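You operate a simulated robot arm through the tools that you are given. There is no shell and no other tool.

You are at the controls of a simulated robot arm. One attempt, no reset.

JOB
Fit each small coil with the bore ring of its size.
Fine: the card bung comes out first and goes in the red scrap bin; rings fully down.

The check looks at the end state, three seconds after you hand in, the way a careful person would. Anything else that was tipped, shoved, dropped, spilled or broken makes it a failure.

ROBOT AND FRAMES
A 7-joint arm with a two-finger parallel gripper, fixed in place. Base frame: the origin is on the floor under the middle of its stand, x ahead of it, y to its left, z up; the work surface is at about z = 880. Readings come in mm, rad, newtons and seconds.
It reaches about 1479 mm from its shoulder. Its first joint turns from -2.897 to 2.897 rad. Payload 4.4 kg.
Tool frame: the origin (TCP) lies between the finger pads and is the grasp point; the fingertips stand 23 mm ahead of it; z points along the fingers, y is the line along which they close. The gripper opens to 94 mm. The fingers are 38 mm wide and 10 mm thick; the gripper's body (54 by 96 mm) begins 39 mm behind the TCP.
Orientation is told as [roll, pitch, yaw] about the base's x, y, z axes, in that order, counted from this pose: with the fingers straight down and closing along the base's y, the tool's x points along the base's -x, its y along +y and its z along -z.

CONTROLS
- The arm moves only by the tool step_arm. Its argument "commands" is a list of rows, each a list of 7 numbers: the opening in per cent of the stroke, from 0 (shut) to 100 (fully open), then the shift along the tool's x, y, z in mm, then the turn, a rotation vector about the tool's x, y, z in rad. In form: [[claw, x, y, z, wx, wy, wz], ...]. A call has 1 to 20 rows; each row is the pose to reach, as a shift and turn from the pose commanded when the call began, along the tool's axes at that moment. Each row takes 0.2 s and may step no farther than 50 mm and 0.15 rad from the row before; otherwise, or with a gripper value out of range, the whole call is refused. Where a pose cannot be reached the arm comes as near as it can. A force on the tool above 40 N (or 10 N above the force at the start of the call, whichever is more), or a blocked arm, ends the call early, and 0.2 s more pass. Each finger travels about 72 mm/s and halts on what it meets, pressing with about 28 N; the grip force reading is that of the motor and also rises with nothing between the fingers. The clock runs only during rows and for 0.2 s after the last one: add rows that repeat a pose to give the fingers time. The reply holds the time, the measured pose of the TCP, the force on the tool along the base axes, the opening and the grip force, in the units named above and with some noise, with the torque about the TCP (base axes, N m) and any sound that the robot's microphone picked up.
- Cameras (640 x 400 px; columns grow to the right, rows downward): "scene" is fixed at [221, -501.9, 1628.2]; the picture's right is [0.52, -0.85, 0.00], its down [-0.47, -0.29, -0.83] and it looks along [0.71, 0.44, -0.55] (base axes); focal length 340 px, centre (320, 200). "wrist" rides on the gripper at [86, 16, -74] in the tool frame; the picture's right is [-0.18, 0.98, 0.00], its down [-0.58, -0.11, -0.81] and it looks along [-0.79, -0.15, 0.59] (tool axes); focal length 243 px, centre (320, 200). There is no depth. A picture from a camera that has moved, and an enlarged one, comes with that camera's place and axes in the base frame and with its lens.
- camera(camera): a new picture of that camera. It takes no simulated time.
- zoom(camera, box): a new picture of the part [left, top, right, bottom] of that camera's present view, enlarged. It takes no simulated time.
- hand_in(): hands the job in; it is judged then, once.

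Nothing tells you positions but the pictures and the camera data. Unless the task says otherwise, let go and move clear before handing in.

The tools are called after ">>>" as a command line: name --pt "numbers of a row" for each row, then --argument value for the rest, lists and objects as JSON in quotes. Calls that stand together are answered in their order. step_arm: Moves the arm, as the interface text tells. Its arguments: {"type":"object","properties":{"commands":{"type":"array","items":{"type":"array","items":{"type":"number"}}}},"required":["commands"]} The other tools are called the same way: camera (camera) takes a picture; zoom (camera, box) takes an enlarged picture of a part of a camera's view; hand_in () hands the job in.

At the start:

```text
time: 0.0
position: [662.3, 89.5, 1279.0]
ee_rot: [0.001, -0.001, 0.0]
contact_force: [-0.1, -0.6, 0.0]
moment: [0.0, 0.01, 0.0]
opening: 93.9
gripper_force: 0.1
```

scene: 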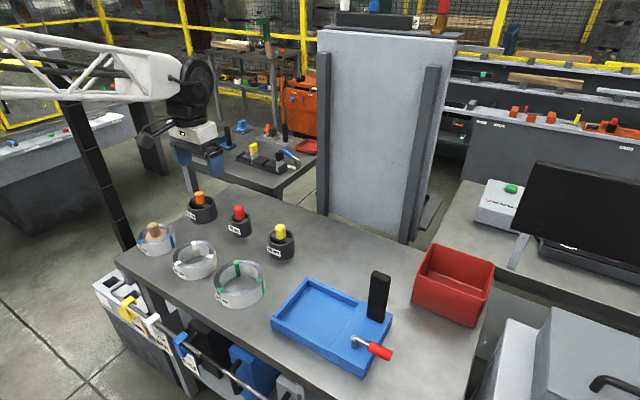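
wrist: 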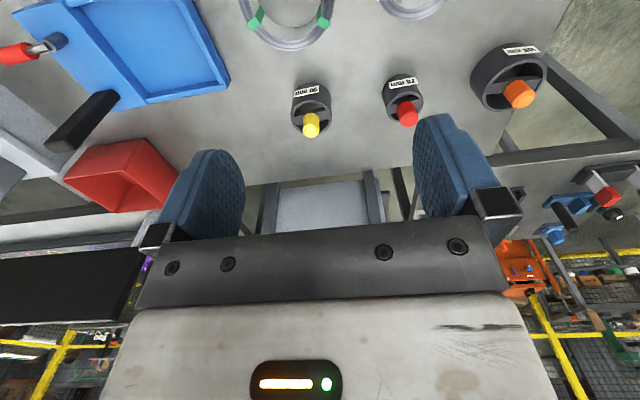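

I see a table with three coils (light rings), three dark rings with coloured knobs, a blue fixture and a red bin. I'll look closer before moving.

>>> zoom --camera "scene" --box '[120, 170, 320, 320]'

>>> zoom --camera "scene" --box '[260, 230, 500, 390]'

>>> zoom --camera "wrist" --box '[220, 0, 560, 150]'

```text
2.67 times, centred on (220, 245) of scene
camera zoom: at [221.0, -501.9, 1628.2], right [0.52, -0.85, 0.0], down [-0.47, -0.29, -0.83], along [0.71, 0.44, -0.55], focal length 906 px, centre (587, 80)
```

zoom: 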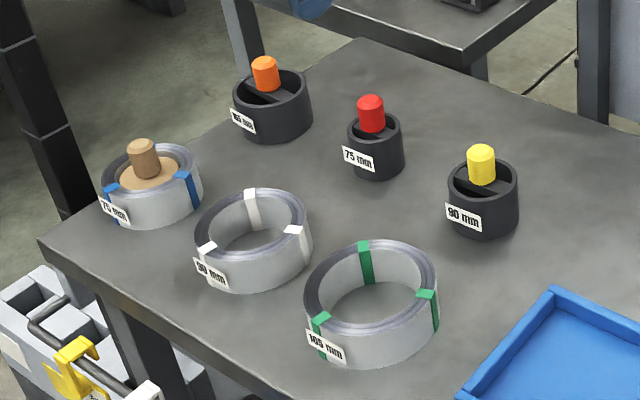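

```text
2.50 times, centred on (380, 310) of scene
camera zoom: at [221.0, -501.9, 1628.2], right [0.52, -0.85, 0.0], down [-0.47, -0.29, -0.83], along [0.71, 0.44, -0.55], focal length 849 px, centre (170, -75)
```

zoom: 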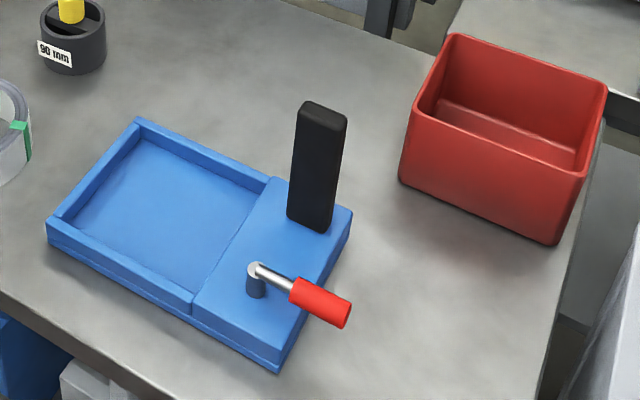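

```text
1.88 times, centred on (390, 75) of wrist
camera zoom: at [575.6, 105.7, 1352.1], right [0.18, 0.98, 0.0], down [0.58, -0.11, 0.81], along [0.79, -0.15, -0.59], focal length 457 px, centre (188, 435)
```

zoom: 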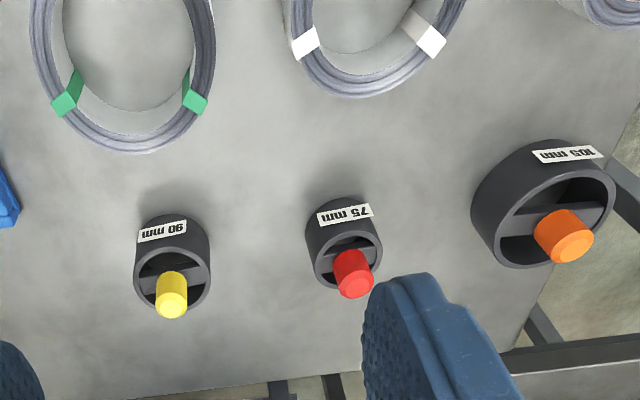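

I see coils tagged 75 (bunged), 90 and 105 and matching rings with red, yellow and orange knobs. I'll pull the arm back a bit to get the wrist camera on the coils.

>>> step_arm --pt "100 40 0 0 0 0 0" --pt "100 80 0 0 0 0 0" --pt "100 120 0 0 0 0 0" --pt "100 160 0 0 0 0 0" --pt "100 200 0 0 0 0 0" --pt "100 200 0 0 0 0 0"

```text
time: 1.4
position: [461.3, 89.1, 1278.9]
ee_rot: [0.001, 0.0, -0.002]
contact_force: [-0.4, 0.6, -0.3]
moment: [-0.01, 0.02, -0.02]
opening: 94.2
gripper_force: 0.1
```

>>> camera --camera "wrist"

>>> camera --camera "scene"

```text
taken
camera wrist: at [374.9, 105.0, 1352.1], right [0.18, 0.98, 0.0], down [0.58, -0.11, 0.81], along [0.79, -0.15, -0.59], focal length 243 px, centre (320, 200)
```

wrist: 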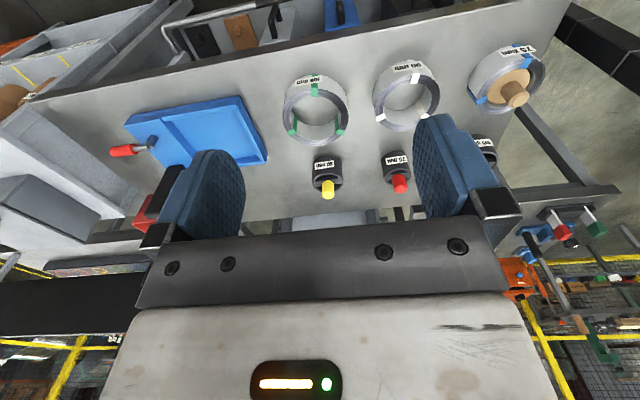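

```text
taken
```

scene: 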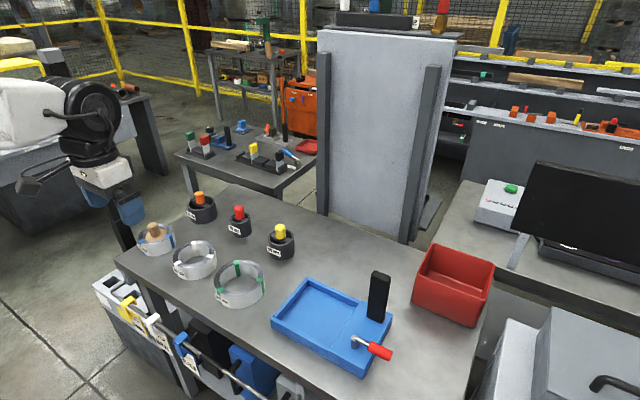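

The coils and rings are now both in the wrist view. I'll enlarge to measure them.

>>> zoom --camera "wrist" --box '[260, 40, 420, 140]'

>>> zoom --camera "wrist" --box '[420, 20, 580, 120]'

>>> zoom --camera "wrist" --box '[270, 120, 430, 220]'

>>> zoom --camera "scene" --box '[130, 180, 230, 260]'

>>> zoom --camera "scene" --box '[200, 190, 310, 320]'

```text
4.00 times, centred on (340, 90) of wrist
camera zoom: at [374.9, 105.0, 1352.1], right [0.18, 0.98, 0.0], down [0.58, -0.11, 0.81], along [0.79, -0.15, -0.59], focal length 970 px, centre (240, 640)
```

zoom: 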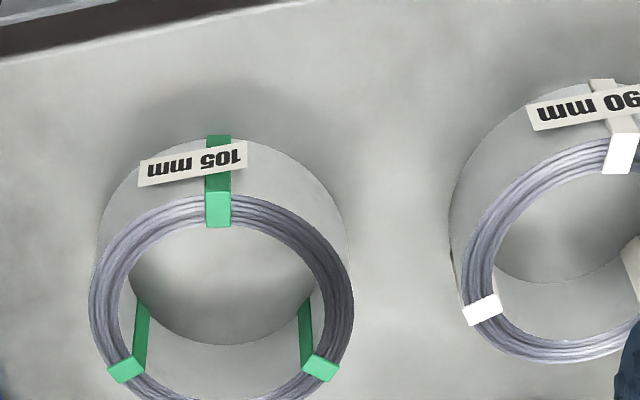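

```text
4.00 times, centred on (500, 70) of wrist
camera zoom: at [374.9, 105.0, 1352.1], right [0.18, 0.98, 0.0], down [0.58, -0.11, 0.81], along [0.79, -0.15, -0.59], focal length 970 px, centre (-400, 720)
```

zoom: 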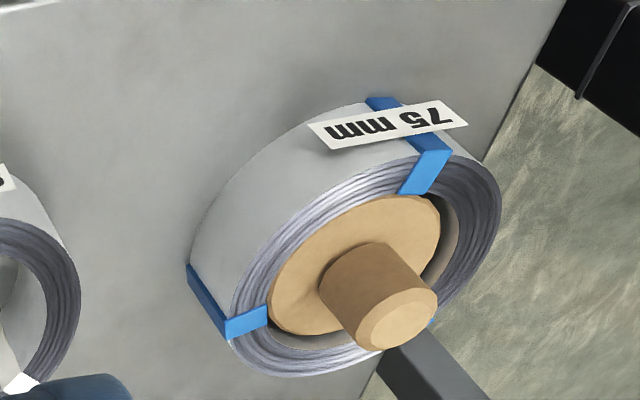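

```text
4.00 times, centred on (350, 170) of wrist
camera zoom: at [374.9, 105.0, 1352.1], right [0.18, 0.98, 0.0], down [0.58, -0.11, 0.81], along [0.79, -0.15, -0.59], focal length 970 px, centre (200, 320)
```

zoom: 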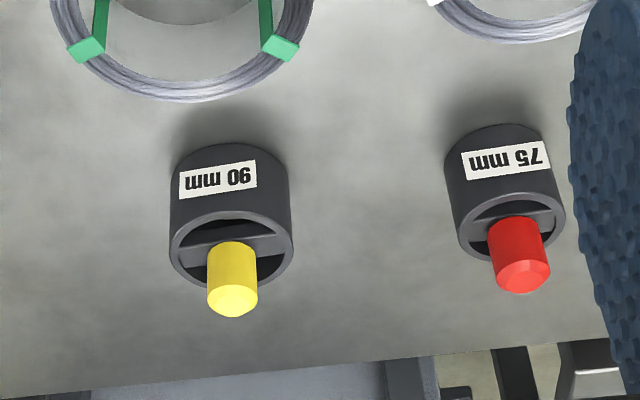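

```text
5.00 times, centred on (180, 220) of scene
camera zoom: at [221.0, -501.9, 1628.2], right [0.52, -0.85, 0.0], down [-0.47, -0.29, -0.83], along [0.71, 0.44, -0.55], focal length 1698 px, centre (1020, 100)
```

zoom: 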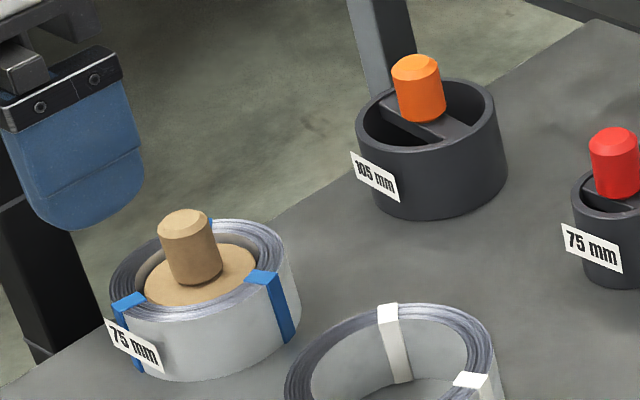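

```text
3.08 times, centred on (255, 255) of scene
camera zoom: at [221.0, -501.9, 1628.2], right [0.52, -0.85, 0.0], down [-0.47, -0.29, -0.83], along [0.71, 0.44, -0.55], focal length 1045 px, centre (520, 31)
```

zoom: 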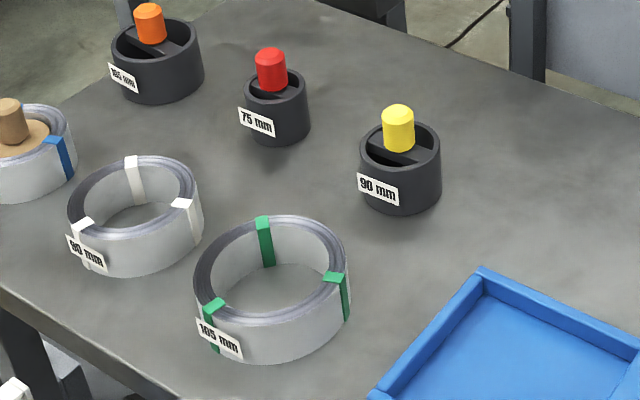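

The 75 mm coil with its brown bung sits near (688, 421) and its knob top near z 948; the bin centre is near (943, -472). I'll move above the bung and check alignment.

>>> step_arm --pt "100 -22.7 33.2 21.9 0 0 0" --pt "100 -45.3 66.4 43.8 0 0 0" --pt "100 -68 99.6 65.7 0 0 0" --pt "100 -90.7 132.8 87.6 0 0 0" --pt "100 -113.4 166 109.5 0 0 0" --pt "100 -136 199.2 131.4 0 0 0" --pt "100 -158.7 232.4 153.3 0 0 0" --pt "100 -181.4 265.6 175.2 0 0 0" --pt "100 -204 298.8 197.1 0 0 0" --pt "100 -226.7 332 219 0 0 0" --pt "100 -226.7 332 219 0 0 0"

```text
time: 3.8
position: [689.2, 422.5, 1062.1]
ee_rot: [-0.001, -0.001, 0.0]
contact_force: [0.8, -0.3, 0.0]
moment: [-0.01, 0.01, 0.02]
opening: 94.0
gripper_force: 0.1
```

>>> camera --camera "wrist"

>>> zoom --camera "scene" --box '[90, 130, 250, 270]'

```text
taken
camera wrist: at [602.9, 438.7, 1134.4], right [0.18, 0.98, 0.0], down [0.58, -0.11, 0.81], along [0.79, -0.15, -0.59], focal length 243 px, centre (320, 200)
```

wrist: 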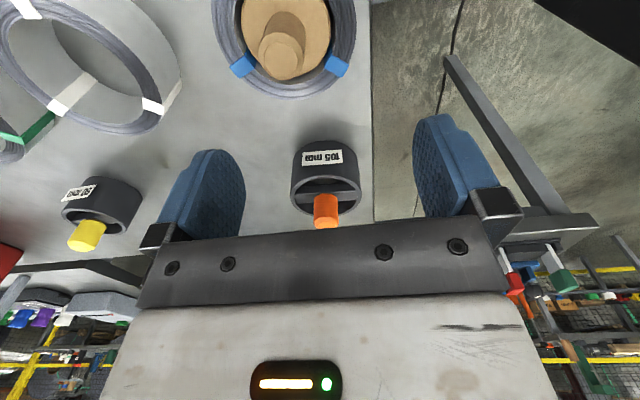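

```text
2.86 times, centred on (170, 200) of scene
camera zoom: at [221.0, -501.9, 1628.2], right [0.52, -0.85, 0.0], down [-0.47, -0.29, -0.83], along [0.71, 0.44, -0.55], focal length 971 px, centre (749, 200)
```

zoom: 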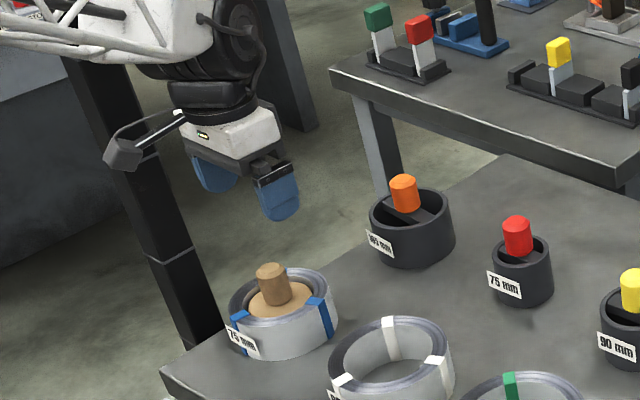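

>>> zoom --camera "wrist" --box '[200, 0, 400, 125]'

```text
3.20 times, centred on (300, 62) of wrist
camera zoom: at [602.9, 438.7, 1134.4], right [0.18, 0.98, 0.0], down [0.58, -0.11, 0.81], along [0.79, -0.15, -0.59], focal length 776 px, centre (384, 640)
```

zoom: 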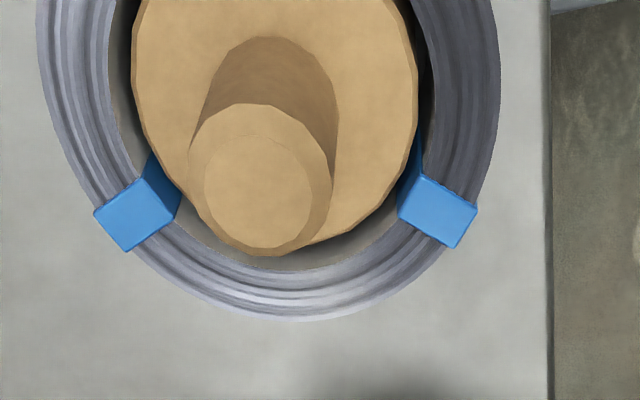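

Triangulating two wrist views puts the bung knob top near (668, 402, 970), so the gripper is about 20 mm off. I'll shift over it, lower somewhat and check again.

>>> step_arm --pt "100 10.3 -10.5 0 0 0 0" --pt "100 20.7 -21 0 0 0 0" --pt "100 20.7 -21 16 0 0 0" --pt "100 20.7 -21 32 0 0 0" --pt "100 20.7 -21 32 0 0 0"

>>> camera --camera "wrist"

>>> zoom --camera "scene" --box '[90, 130, 250, 270]'

```text
time: 5.0
position: [667.8, 399.9, 1028.0]
ee_rot: [0.001, 0.0, 0.0]
contact_force: [0.0, 0.0, 0.1]
moment: [-0.02, -0.04, 0.03]
opening: 93.9
gripper_force: 0.1
```

```text
taken
camera wrist: at [581.8, 416.2, 1101.0], right [0.18, 0.98, 0.0], down [0.58, -0.11, 0.81], along [0.79, -0.15, -0.59], focal length 243 px, centre (320, 200)
```

wrist: 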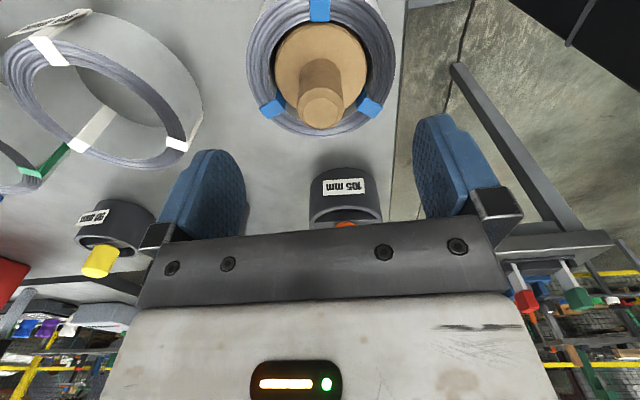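

```text
2.86 times, centred on (170, 200) of scene
camera zoom: at [221.0, -501.9, 1628.2], right [0.52, -0.85, 0.0], down [-0.47, -0.29, -0.83], along [0.71, 0.44, -0.55], focal length 971 px, centre (749, 200)
```

zoom: 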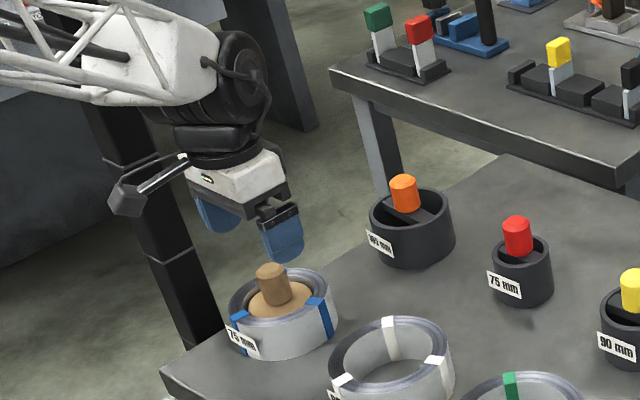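

The knob shows exactly where it should for being centred under the tool. I'll go down until the fingertips are about 10 mm above the coil rim, then look.

>>> step_arm --pt "100 0 0 15 0 0 0" --pt "100 0 0 30 0 0 0" --pt "100 0 0 45 0 0 0" --pt "100 0 0 55 0 0 0" --pt "100 0 0 63 0 0 0" --pt "100 0 0 63 0 0 0"

>>> camera --camera "wrist"

>>> zoom --camera "scene" --box '[110, 170, 210, 260]'

```text
time: 6.4
position: [667.3, 401.6, 965.2]
ee_rot: [-0.001, 0.001, 0.0]
contact_force: [-0.7, 0.0, 0.6]
moment: [-0.02, -0.02, 0.01]
opening: 94.2
gripper_force: 0.0
```

```text
taken
camera wrist: at [581.8, 417.0, 1037.7], right [0.18, 0.98, 0.0], down [0.58, -0.11, 0.81], along [0.79, -0.15, -0.59], focal length 243 px, centre (320, 200)
```

wrist: 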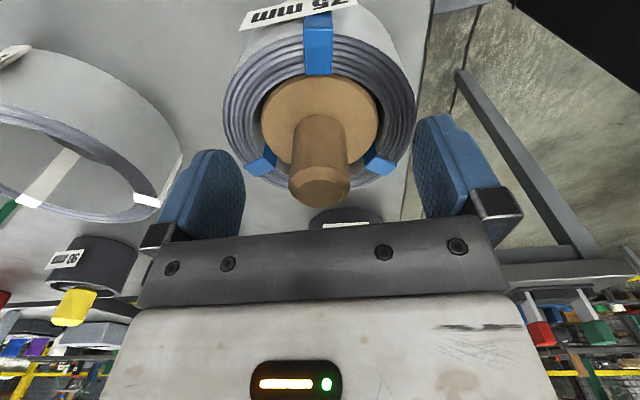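

```text
4.44 times, centred on (160, 215) of scene
camera zoom: at [221.0, -501.9, 1628.2], right [0.52, -0.85, 0.0], down [-0.47, -0.29, -0.83], along [0.71, 0.44, -0.55], focal length 1510 px, centre (1031, 133)
```

zoom: 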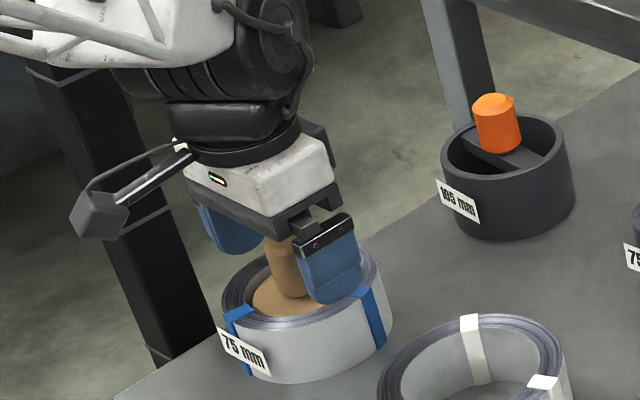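

The knob stands between the open fingers. I'll close on it.

>>> step_arm --pt "60 0 0 0 0 0 0" --pt "40 0 0 0 0 0 0" --pt "20 0 0 0 0 0 0" --pt "10 0 0 0 0 0 0" --pt "10 0 0 0 0 0 0" --pt "10 0 0 0 0 0 0"

>>> camera --camera "wrist"

```text
time: 7.8
position: [668.0, 401.0, 965.1]
ee_rot: [0.0, 0.0, 0.0]
contact_force: [0.0, 0.6, 0.2]
moment: [0.02, 0.01, -0.03]
opening: 29.1
gripper_force: 27.4
```

```text
taken
camera wrist: at [581.9, 417.0, 1037.7], right [0.18, 0.98, 0.0], down [0.58, -0.11, 0.81], along [0.79, -0.15, -0.59], focal length 243 px, centre (320, 200)
```

wrist: 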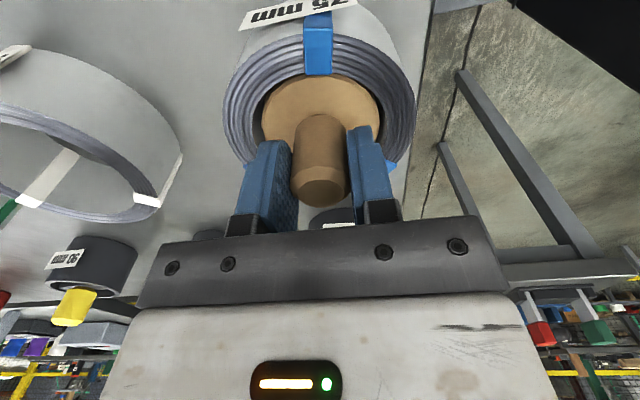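

The bung knob is gripped (29 mm, 27 N). I'll lift slowly and check that the coil stays on the table.

>>> step_arm --pt "10 0 0 -4 0 0 0" --pt "10 0 0 -8 0 0 0" --pt "10 0 0 -14 0 0 0" --pt "10 0 0 -20 0 0 0" --pt "10 0 0 -20 0 0 0"

>>> camera --camera "wrist"

>>> zoom --camera "scene" --box '[110, 170, 210, 260]'

```text
time: 9.0
position: [667.2, 399.9, 984.8]
ee_rot: [0.0, 0.001, 0.0]
contact_force: [0.1, 0.0, -1.0]
moment: [0.01, -0.01, 0.01]
opening: 28.5
gripper_force: 28.6
```

```text
taken
camera wrist: at [581.8, 416.9, 1058.3], right [0.18, 0.98, 0.0], down [0.58, -0.11, 0.81], along [0.79, -0.15, -0.59], focal length 243 px, centre (320, 200)
```

wrist: 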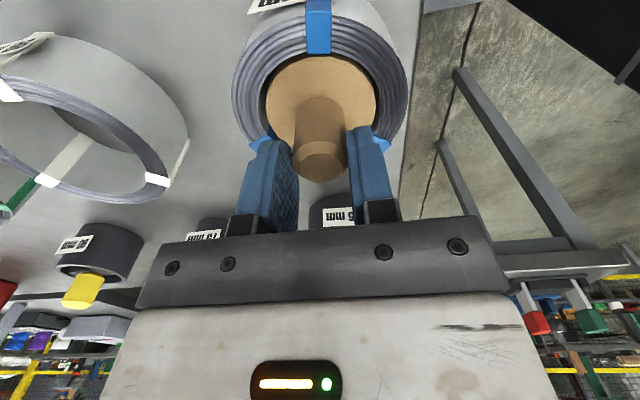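

```text
4.44 times, centred on (160, 215) of scene
camera zoom: at [221.0, -501.9, 1628.2], right [0.52, -0.85, 0.0], down [-0.47, -0.29, -0.83], along [0.71, 0.44, -0.55], focal length 1510 px, centre (1031, 133)
```

zoom: 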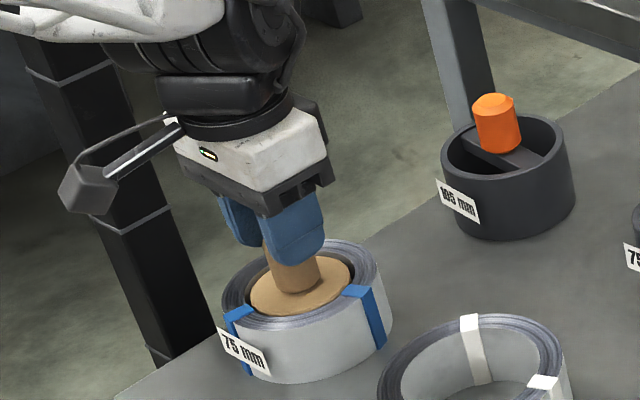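

>>> zoom --camera "wrist" --box '[200, 0, 440, 220]'

>>> zoom --camera "scene" --box '[140, 205, 190, 245]'

```text
1.82 times, centred on (320, 110) of wrist
camera zoom: at [581.8, 416.9, 1058.3], right [0.18, 0.98, 0.0], down [0.58, -0.11, 0.81], along [0.79, -0.15, -0.59], focal length 441 px, centre (320, 364)
```

zoom: 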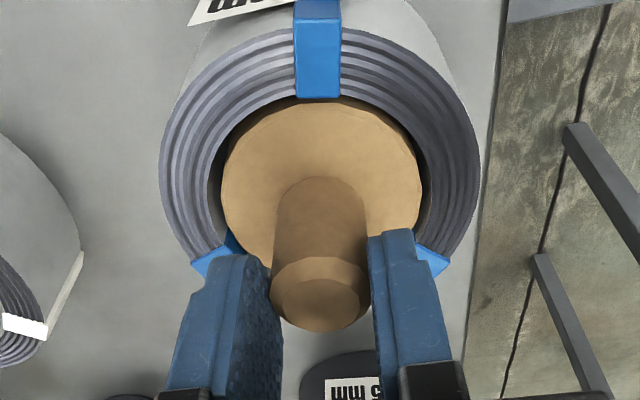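

```text
10.00 times, centred on (165, 225) of scene
camera zoom: at [221.0, -501.9, 1628.2], right [0.52, -0.85, 0.0], down [-0.47, -0.29, -0.83], along [0.71, 0.44, -0.55], focal length 3397 px, centre (1870, -50)
```

zoom: 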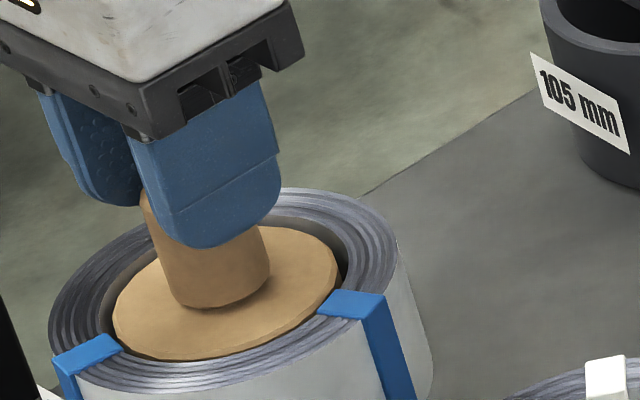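

The fingers slipped up the knob: the knob top is still near z 970 and the bung has hardly risen. I'll open a little, go deeper and re-grip lower before pulling slowly.

>>> step_arm --pt "45 0 0 0 0 0 0" --pt "45 0 0 0 0 0 0" --pt "45 0 0 8 0 0 0" --pt "45 0 0 16 0 0 0" --pt "45 0 0 22 0 0 0" --pt "45 0 0 22 0 0 0"

>>> zoom --camera "wrist" --box '[200, 0, 440, 220]'

>>> zoom --camera "scene" --box '[140, 205, 190, 245]'

```text
time: 10.4
position: [667.6, 399.3, 963.3]
ee_rot: [-0.001, 0.0, 0.001]
contact_force: [-0.1, -0.6, 0.1]
moment: [0.0, -0.01, -0.01]
opening: 42.4
gripper_force: 0.0
```

```text
1.82 times, centred on (320, 110) of wrist
camera zoom: at [581.8, 417.0, 1036.2], right [0.18, 0.98, 0.0], down [0.58, -0.11, 0.81], along [0.79, -0.15, -0.59], focal length 441 px, centre (320, 364)
```

zoom: 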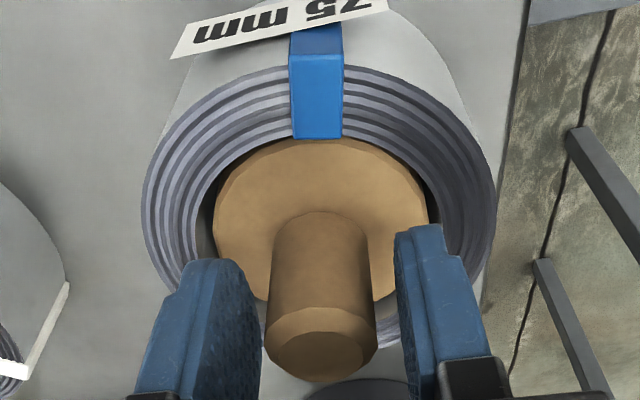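

```text
10.00 times, centred on (165, 225) of scene
camera zoom: at [221.0, -501.9, 1628.2], right [0.52, -0.85, 0.0], down [-0.47, -0.29, -0.83], along [0.71, 0.44, -0.55], focal length 3397 px, centre (1870, -50)
```

zoom: 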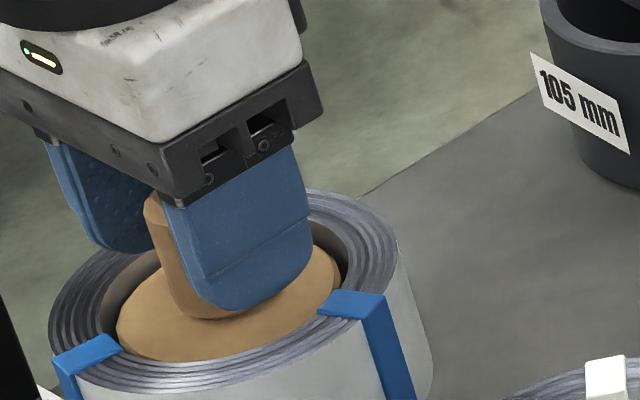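

>>> step_arm --pt "45 0 0 2 0 0 0" --pt "45 0 0 4 0 0 0" --pt "20 0 0 4 0 0 0" --pt "0 0 0 4 0 0 0" --pt "0 0 0 4 0 0 0" --pt "0 0 0 4 0 0 0"

>>> step_arm --pt "0 0 0 -0.5 0 0 0" --pt "0 0 0 -1 0 0 0" --pt "0 0 0 -2 0 0 0"

```text
time: 11.8
position: [667.2, 400.5, 959.3]
ee_rot: [0.002, -0.001, 0.001]
contact_force: [0.7, -0.2, -0.3]
moment: [0.01, 0.0, 0.02]
opening: 28.9
gripper_force: 28.3
```

```text
time: 12.6
position: [667.0, 399.9, 960.9]
ee_rot: [0.0, 0.001, 0.0]
contact_force: [-0.6, -0.7, -1.0]
moment: [-0.02, 0.03, -0.02]
opening: 29.1
gripper_force: 28.2
```

>>> step_arm --pt "0 0 0 -1 0 0 0" --pt "0 0 0 -2 0 0 0" --pt "0 0 0 -3 0 0 0" --pt "0 0 0 -4 0 0 0" --pt "0 0 0 -5 0 0 0" --pt "0 0 0 -6 0 0 0"

>>> zoom --camera "wrist" --box '[200, 0, 440, 220]'

>>> zoom --camera "scene" --box '[140, 205, 190, 245]'

```text
time: 14.0
position: [666.5, 400.7, 967.1]
ee_rot: [0.001, -0.001, 0.0]
contact_force: [0.0, -0.3, -0.6]
moment: [0.01, -0.03, 0.04]
opening: 29.0
gripper_force: 27.9
```

```text
1.82 times, centred on (320, 110) of wrist
camera zoom: at [581.6, 416.9, 1040.1], right [0.18, 0.98, 0.0], down [0.58, -0.11, 0.81], along [0.79, -0.15, -0.59], focal length 441 px, centre (320, 364)
```

zoom: 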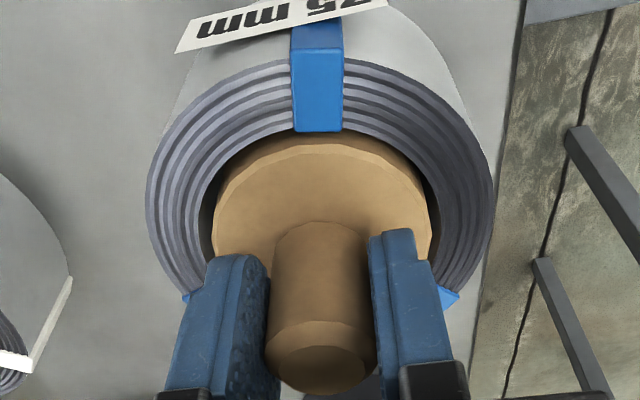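

```text
10.00 times, centred on (165, 225) of scene
camera zoom: at [221.0, -501.9, 1628.2], right [0.52, -0.85, 0.0], down [-0.47, -0.29, -0.83], along [0.71, 0.44, -0.55], focal length 3397 px, centre (1870, -50)
```

zoom: 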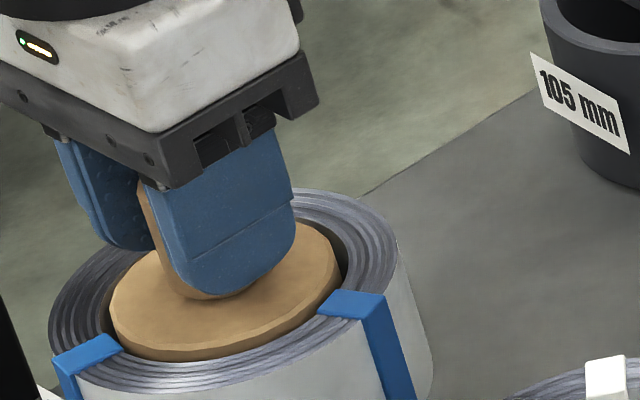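

The bung is now coming up with the fingers when pulled slowly. I'll keep pulling at that pace.

>>> step_arm --pt "0 0 0 -1 0 0 0" --pt "0 0 0 -2 0 0 0" --pt "0 0 0 -3 0 0 0" --pt "0 0 0 -4 0 0 0" --pt "0 0 0 -5 0 0 0" --pt "0 0 0 -6 0 0 0" --pt "0 0 0 -7 0 0 0" --pt "0 0 0 -8 0 0 0" --pt "0 0 0 -9 0 0 0" --pt "0 0 0 -10 0 0 0" --pt "0 0 0 -11 0 0 0" --pt "0 0 0 -12 0 0 0" --pt "0 0 0 -13 0 0 0" --pt "0 0 0 -14 0 0 0" --pt "0 0 0 -15 0 0 0"

>>> zoom --camera "wrist" --box '[200, 0, 440, 220]'

>>> zoom --camera "scene" --box '[140, 205, 190, 245]'

```text
time: 17.2
position: [668.0, 399.6, 981.4]
ee_rot: [0.0, -0.001, 0.0]
contact_force: [-0.6, 0.5, -0.3]
moment: [0.0, 0.01, 0.0]
opening: 29.1
gripper_force: 27.9
```

```text
1.82 times, centred on (320, 110) of wrist
camera zoom: at [581.7, 417.0, 1055.2], right [0.18, 0.98, 0.0], down [0.58, -0.11, 0.81], along [0.79, -0.15, -0.59], focal length 441 px, centre (320, 364)
```

zoom: 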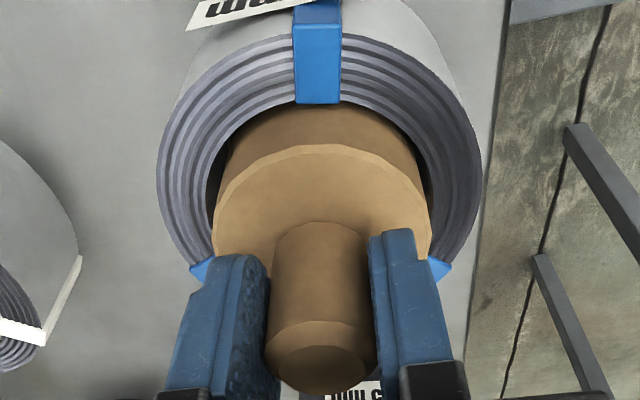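

```text
10.00 times, centred on (165, 225) of scene
camera zoom: at [221.0, -501.9, 1628.2], right [0.52, -0.85, 0.0], down [-0.47, -0.29, -0.83], along [0.71, 0.44, -0.55], focal length 3397 px, centre (1870, -50)
```

zoom: 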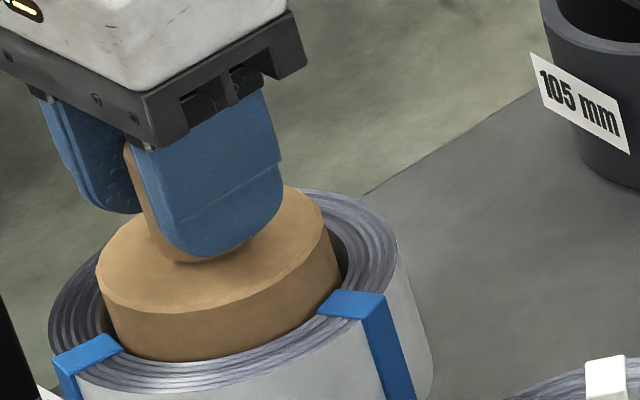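

It is clean: the bung rises and the coil stays put. Continuing.

>>> step_arm --pt "0 0 0 -1.2 0 0 0" --pt "0 0 0 -2.4 0 0 0" --pt "0 0 0 -3.6 0 0 0" --pt "0 0 0 -4.8 0 0 0" --pt "0 0 0 -6 0 0 0" --pt "0 0 0 -7.2 0 0 0" --pt "0 0 0 -8.4 0 0 0" --pt "0 0 0 -9.6 0 0 0" --pt "0 0 0 -10.8 0 0 0" --pt "0 0 0 -12 0 0 0" --pt "0 0 0 -13.2 0 0 0" --pt "0 0 0 -14.4 0 0 0" --pt "0 0 0 -15.6 0 0 0" --pt "0 0 0 -16.8 0 0 0" --pt "0 0 0 -18 0 0 0" --pt "0 0 0 -19.2 0 0 0" --pt "0 0 0 -20.4 0 0 0" --pt "0 0 0 -21.6 0 0 0" --pt "0 0 0 -22.8 0 0 0" --pt "0 0 0 -24 0 0 0"

>>> zoom --camera "wrist" --box '[200, 0, 440, 220]'

>>> zoom --camera "scene" --box '[140, 195, 200, 245]'

```text
time: 21.4
position: [667.8, 400.4, 1005.7]
ee_rot: [-0.001, 0.002, -0.001]
contact_force: [1.1, 0.1, -0.6]
moment: [0.01, -0.01, 0.02]
opening: 29.0
gripper_force: 27.7
```

```text
1.82 times, centred on (320, 110) of wrist
camera zoom: at [581.4, 416.6, 1079.1], right [0.18, 0.98, 0.0], down [0.58, -0.11, 0.81], along [0.79, -0.15, -0.59], focal length 441 px, centre (320, 364)
```

zoom: 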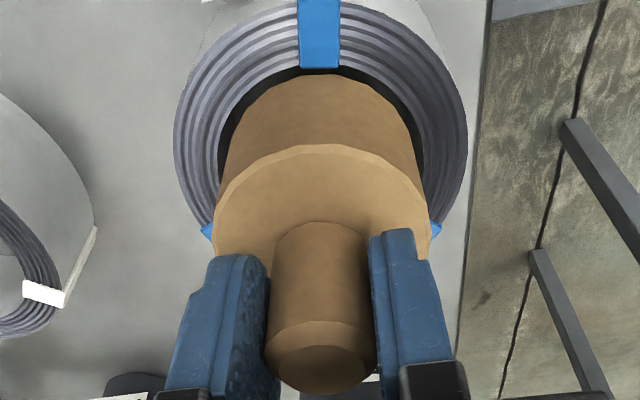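

```text
8.00 times, centred on (170, 220) of scene
camera zoom: at [221.0, -501.9, 1628.2], right [0.52, -0.85, 0.0], down [-0.47, -0.29, -0.83], along [0.71, 0.44, -0.55], focal length 2718 px, centre (1520, 40)
```

zoom: 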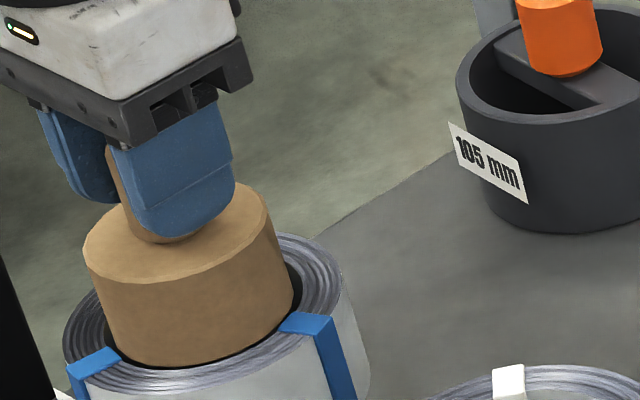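

>>> step_arm --pt "0 0 0 -1.5 0 0 0" --pt "0 0 0 -3 0 0 0" --pt "0 0 0 -4.5 0 0 0" --pt "0 0 0 -6 0 0 0" --pt "0 0 0 -7.5 0 0 0" --pt "0 0 0 -9 0 0 0" --pt "0 0 0 -10.5 0 0 0" --pt "0 0 0 -12 0 0 0" --pt "0 0 0 -13.5 0 0 0" --pt "0 0 0 -15 0 0 0" --pt "0 0 0 -17 0 0 0" --pt "0 0 0 -19 0 0 0" --pt "0 0 0 -21 0 0 0" --pt "0 0 0 -24 0 0 0" --pt "0 0 0 -27 0 0 0" --pt "0 0 0 -30 0 0 0"

>>> zoom --camera "wrist" --box '[200, 0, 440, 220]'

>>> zoom --camera "scene" --box '[140, 185, 200, 245]'

```text
time: 24.8
position: [667.5, 401.0, 1035.6]
ee_rot: [-0.001, 0.0, 0.001]
contact_force: [0.1, 0.3, -0.1]
moment: [0.03, 0.02, 0.01]
opening: 29.0
gripper_force: 28.1
```

```text
1.82 times, centred on (320, 110) of wrist
camera zoom: at [581.7, 417.0, 1109.2], right [0.18, 0.98, 0.0], down [0.58, -0.11, 0.81], along [0.79, -0.15, -0.59], focal length 441 px, centre (320, 364)
```

zoom: 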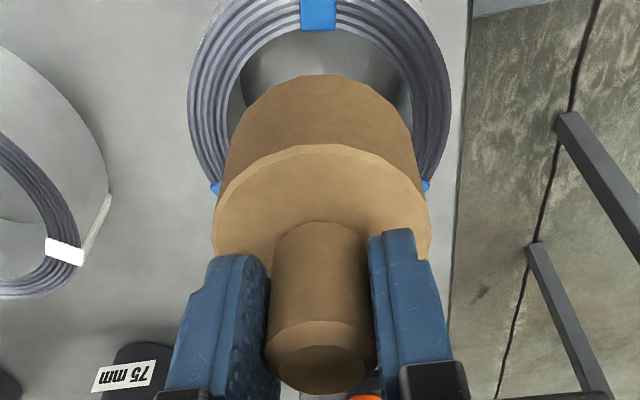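

```text
6.67 times, centred on (170, 215) of scene
camera zoom: at [221.0, -501.9, 1628.2], right [0.52, -0.85, 0.0], down [-0.47, -0.29, -0.83], along [0.71, 0.44, -0.55], focal length 2265 px, centre (1320, 100)
```

zoom: 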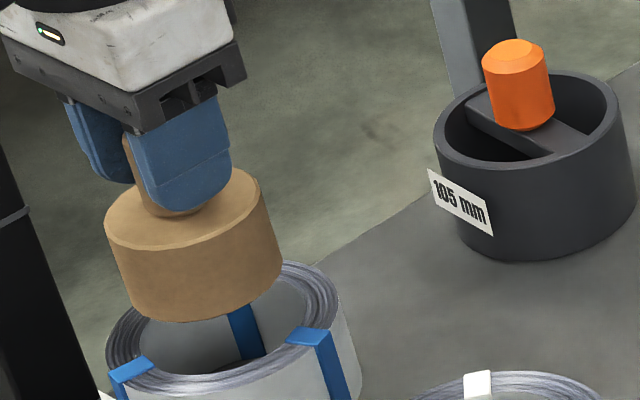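

The bung is free of the coil. I'll raise it high and carry it toward the bin.

>>> step_arm --pt "0 0 0 -15 0 0 0" --pt "0 0 0 -40 0 0 0" --pt "0 0 0 -70 0 0 0" --pt "0 0 0 -105 0 0 0" --pt "0 0 0 -140 0 0 0" --pt "0 -10 -20 -170 0 0 0" --pt "0 -20 -50 -185 0 0 0" --pt "0 -31 -85 -185 0 0 0" --pt "0 -42 -120 -185 0 0 0" --pt "0 -53 -155 -185 0 0 0" --pt "0 -64 -190 -185 0 0 0" --pt "0 -75 -225 -185 0 0 0" --pt "0 -86 -260 -185 0 0 0" --pt "0 -97 -295 -185 0 0 0" --pt "0 -108 -330 -185 0 0 0" --pt "0 -119 -365 -185 0 0 0" --pt "0 -130 -400 -185 0 0 0" --pt "0 -141 -435 -185 0 0 0"

>>> camera --camera "wrist"

>>> camera --camera "scene"

```text
time: 28.6
position: [808.5, -34.7, 1220.4]
ee_rot: [0.0, 0.001, 0.001]
contact_force: [0.3, -0.2, -0.6]
moment: [0.01, 0.02, 0.06]
opening: 28.9
gripper_force: 27.8
```

```text
taken
camera wrist: at [722.8, -18.6, 1294.0], right [0.18, 0.98, 0.0], down [0.58, -0.11, 0.81], along [0.79, -0.15, -0.59], focal length 243 px, centre (320, 200)
```

wrist: 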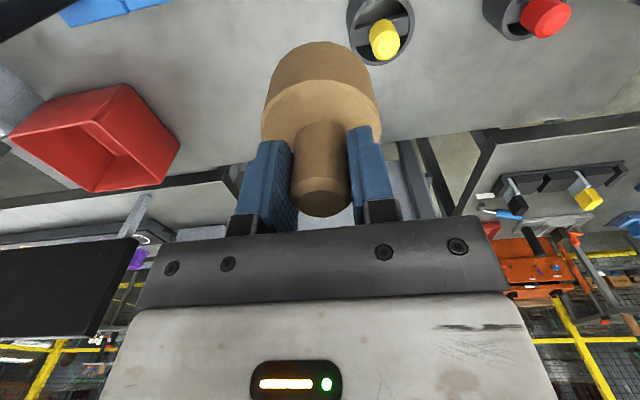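

```text
taken
```

scene: 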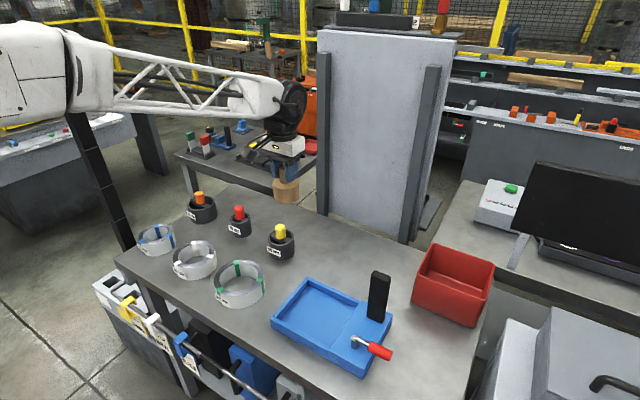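

>>> zoom --camera "wrist" --box '[0, 60, 240, 210]'

>>> zoom --camera "scene" --box '[390, 220, 520, 340]'

```text
2.67 times, centred on (120, 135) of wrist
camera zoom: at [722.8, -18.6, 1294.0], right [0.18, 0.98, 0.0], down [0.58, -0.11, 0.81], along [0.79, -0.15, -0.59], focal length 647 px, centre (853, 373)
```

zoom: 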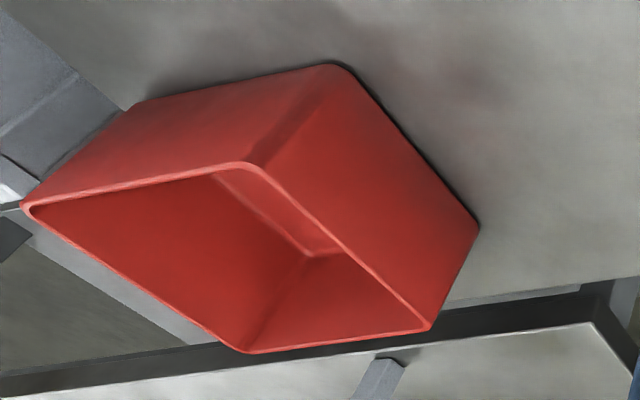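

```text
3.33 times, centred on (455, 280) of scene
camera zoom: at [221.0, -501.9, 1628.2], right [0.52, -0.85, 0.0], down [-0.47, -0.29, -0.83], along [0.71, 0.44, -0.55], focal length 1132 px, centre (-130, -67)
```

zoom: 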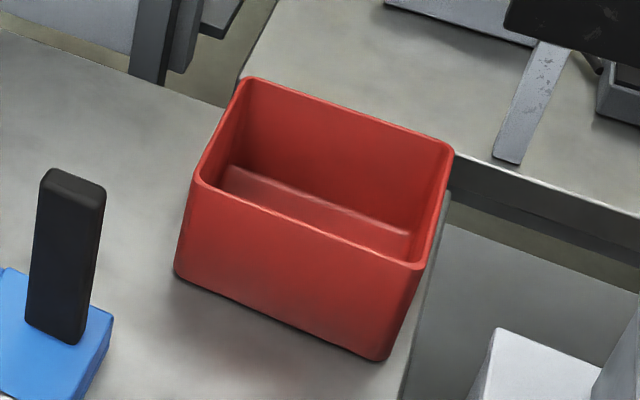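

The bin rim spans about x 880–1018, y -541 to -388 at z ≈ 992, with its centre near (947, -467). I'll carry the bung over it.

>>> step_arm --pt "0 -11.5 -36 0 0 0 0" --pt "0 -23 -72 0 0 0 0" --pt "0 -34.5 -108 0 0 0 0" --pt "0 -46 -144 0 0 0 0" --pt "0 -57.5 -180 0 0 0 0" --pt "0 -69 -216 0 0 0 0" --pt "0 -80.5 -252 0 0 0 0" --pt "0 -92 -288 0 0 0 0" --pt "0 -103.5 -324 0 0 0 0" --pt "0 -115 -360 0 0 0 0" --pt "0 -126.5 -396 0 0 0 0" --pt "0 -138 -432 0 0 0 0" --pt "0 -138 -432 0 0 0 0"

>>> camera --camera "wrist"

>>> camera --camera "scene"

```text
time: 31.4
position: [947.7, -467.5, 1220.3]
ee_rot: [-0.002, -0.001, 0.0]
contact_force: [-0.2, -0.4, 0.0]
moment: [0.03, 0.0, -0.02]
opening: 28.7
gripper_force: 27.6
```

```text
taken
camera wrist: at [861.3, -451.3, 1292.9], right [0.18, 0.98, 0.0], down [0.58, -0.11, 0.81], along [0.79, -0.15, -0.59], focal length 243 px, centre (320, 200)
```

wrist: 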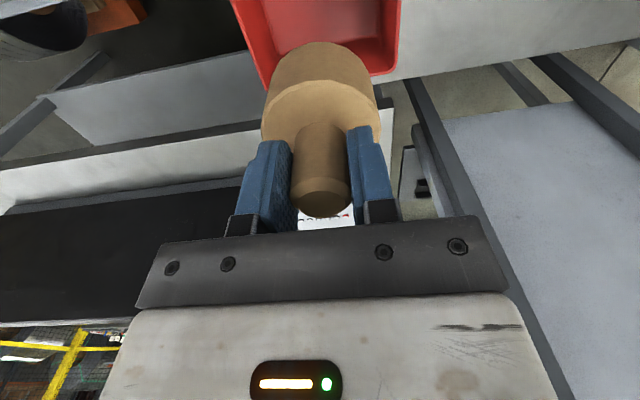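

```text
taken
```

scene: 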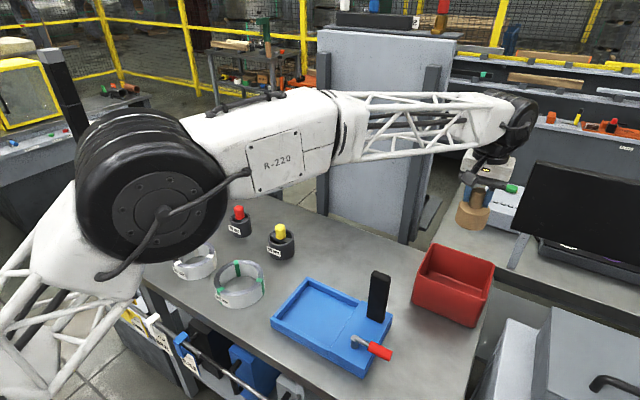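

The bung is centred over the bin. I'll lower it into the bin.

>>> step_arm --pt "0 0 0 25 0 0 0" --pt "0 0 0 50 0 0 0" --pt "0 0 0 75 0 0 0" --pt "0 0 0 100 0 0 0" --pt "0 0 0 120 0 0 0" --pt "0 0 0 140 0 0 0" --pt "0 0 0 140 0 0 0"

>>> camera --camera "wrist"

>>> camera --camera "scene"

```text
time: 33.0
position: [946.7, -466.3, 1081.1]
ee_rot: [-0.001, 0.001, 0.0]
contact_force: [-0.3, 0.5, -0.8]
moment: [-0.02, 0.03, 0.0]
opening: 28.9
gripper_force: 28.2
```

```text
taken
camera wrist: at [860.9, -449.9, 1153.6], right [0.18, 0.98, 0.0], down [0.58, -0.11, 0.81], along [0.79, -0.15, -0.59], focal length 243 px, centre (320, 200)
```

wrist: 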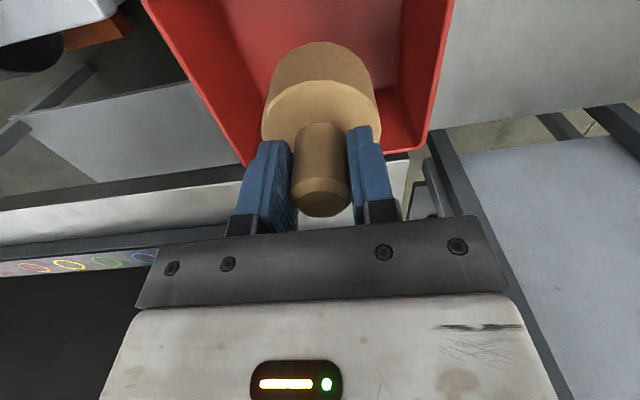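

```text
taken
```

scene: 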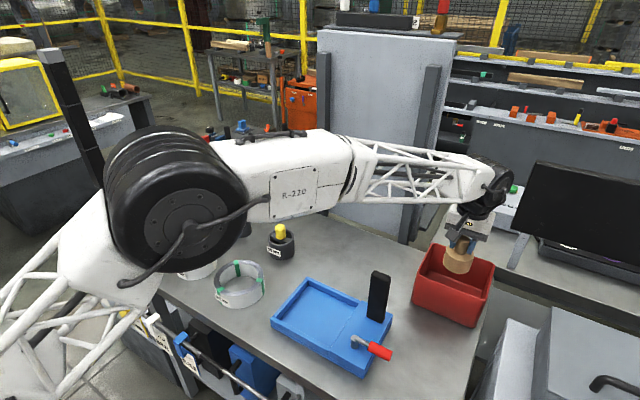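

>>> step_arm --pt "0 0 0 20 0 0 0" --pt "0 0 0 40 0 0 0" --pt "0 0 0 60 0 0 0" --pt "0 0 0 75 0 0 0" --pt "0 0 0 82 0 0 0" --pt "0 0 0 82 0 0 0"

>>> zoom --camera "scene" --box '[340, 150, 520, 390]'

>>> camera --camera "wrist"

```text
time: 34.4
position: [946.6, -466.1, 999.3]
ee_rot: [-0.001, -0.001, 0.0]
contact_force: [-0.5, 0.5, 0.0]
moment: [0.01, 0.01, 0.0]
opening: 28.9
gripper_force: 28.0
```

```text
1.67 times, centred on (430, 270) of scene
camera zoom: at [221.0, -501.9, 1628.2], right [0.52, -0.85, 0.0], down [-0.47, -0.29, -0.83], along [0.71, 0.44, -0.55], focal length 566 px, centre (137, 83)
```

zoom: 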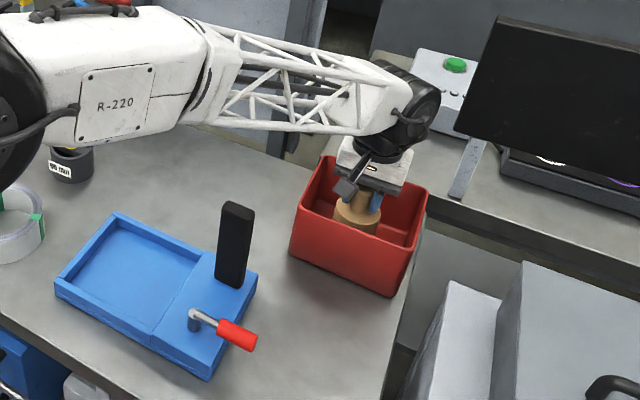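

```text
taken
camera wrist: at [860.7, -450.3, 1071.9], right [0.18, 0.98, 0.0], down [0.58, -0.11, 0.81], along [0.79, -0.15, -0.59], focal length 243 px, centre (320, 200)
```

wrist: 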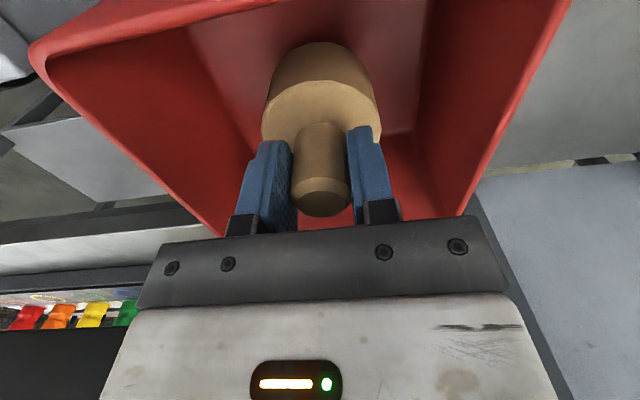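

The bung is well inside the bin walls. I'll lower slightly more and release.

>>> step_arm --pt "0 0 0 6 0 0 0" --pt "0 0 0 12 0 0 0" --pt "0 0 0 18 0 0 0" --pt "0 0 0 18 0 0 0" --pt "30 0 0 18 0 0 0" --pt "50 0 0 18 0 0 0" --pt "60 0 0 18 0 0 0" --pt "60 0 0 18 0 0 0"

>>> camera --camera "wrist"

```text
time: 36.2
position: [946.3, -467.0, 981.6]
ee_rot: [0.001, -0.001, -0.001]
contact_force: [0.2, 0.2, 0.4]
moment: [-0.01, 0.02, -0.01]
opening: 56.4
gripper_force: 0.0
```

```text
taken
camera wrist: at [860.4, -450.3, 1054.1], right [0.18, 0.98, 0.0], down [0.58, -0.11, 0.81], along [0.79, -0.15, -0.59], focal length 243 px, centre (320, 200)
```

wrist: 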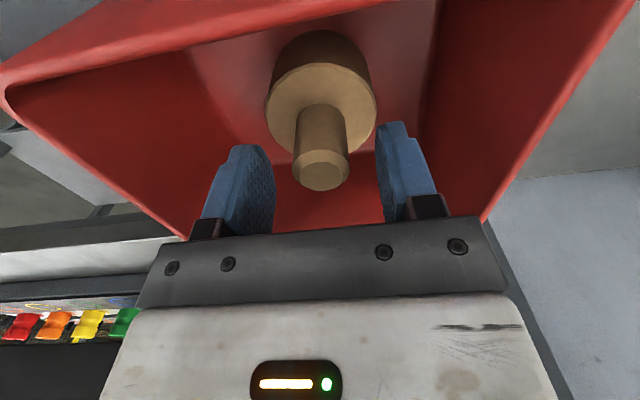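

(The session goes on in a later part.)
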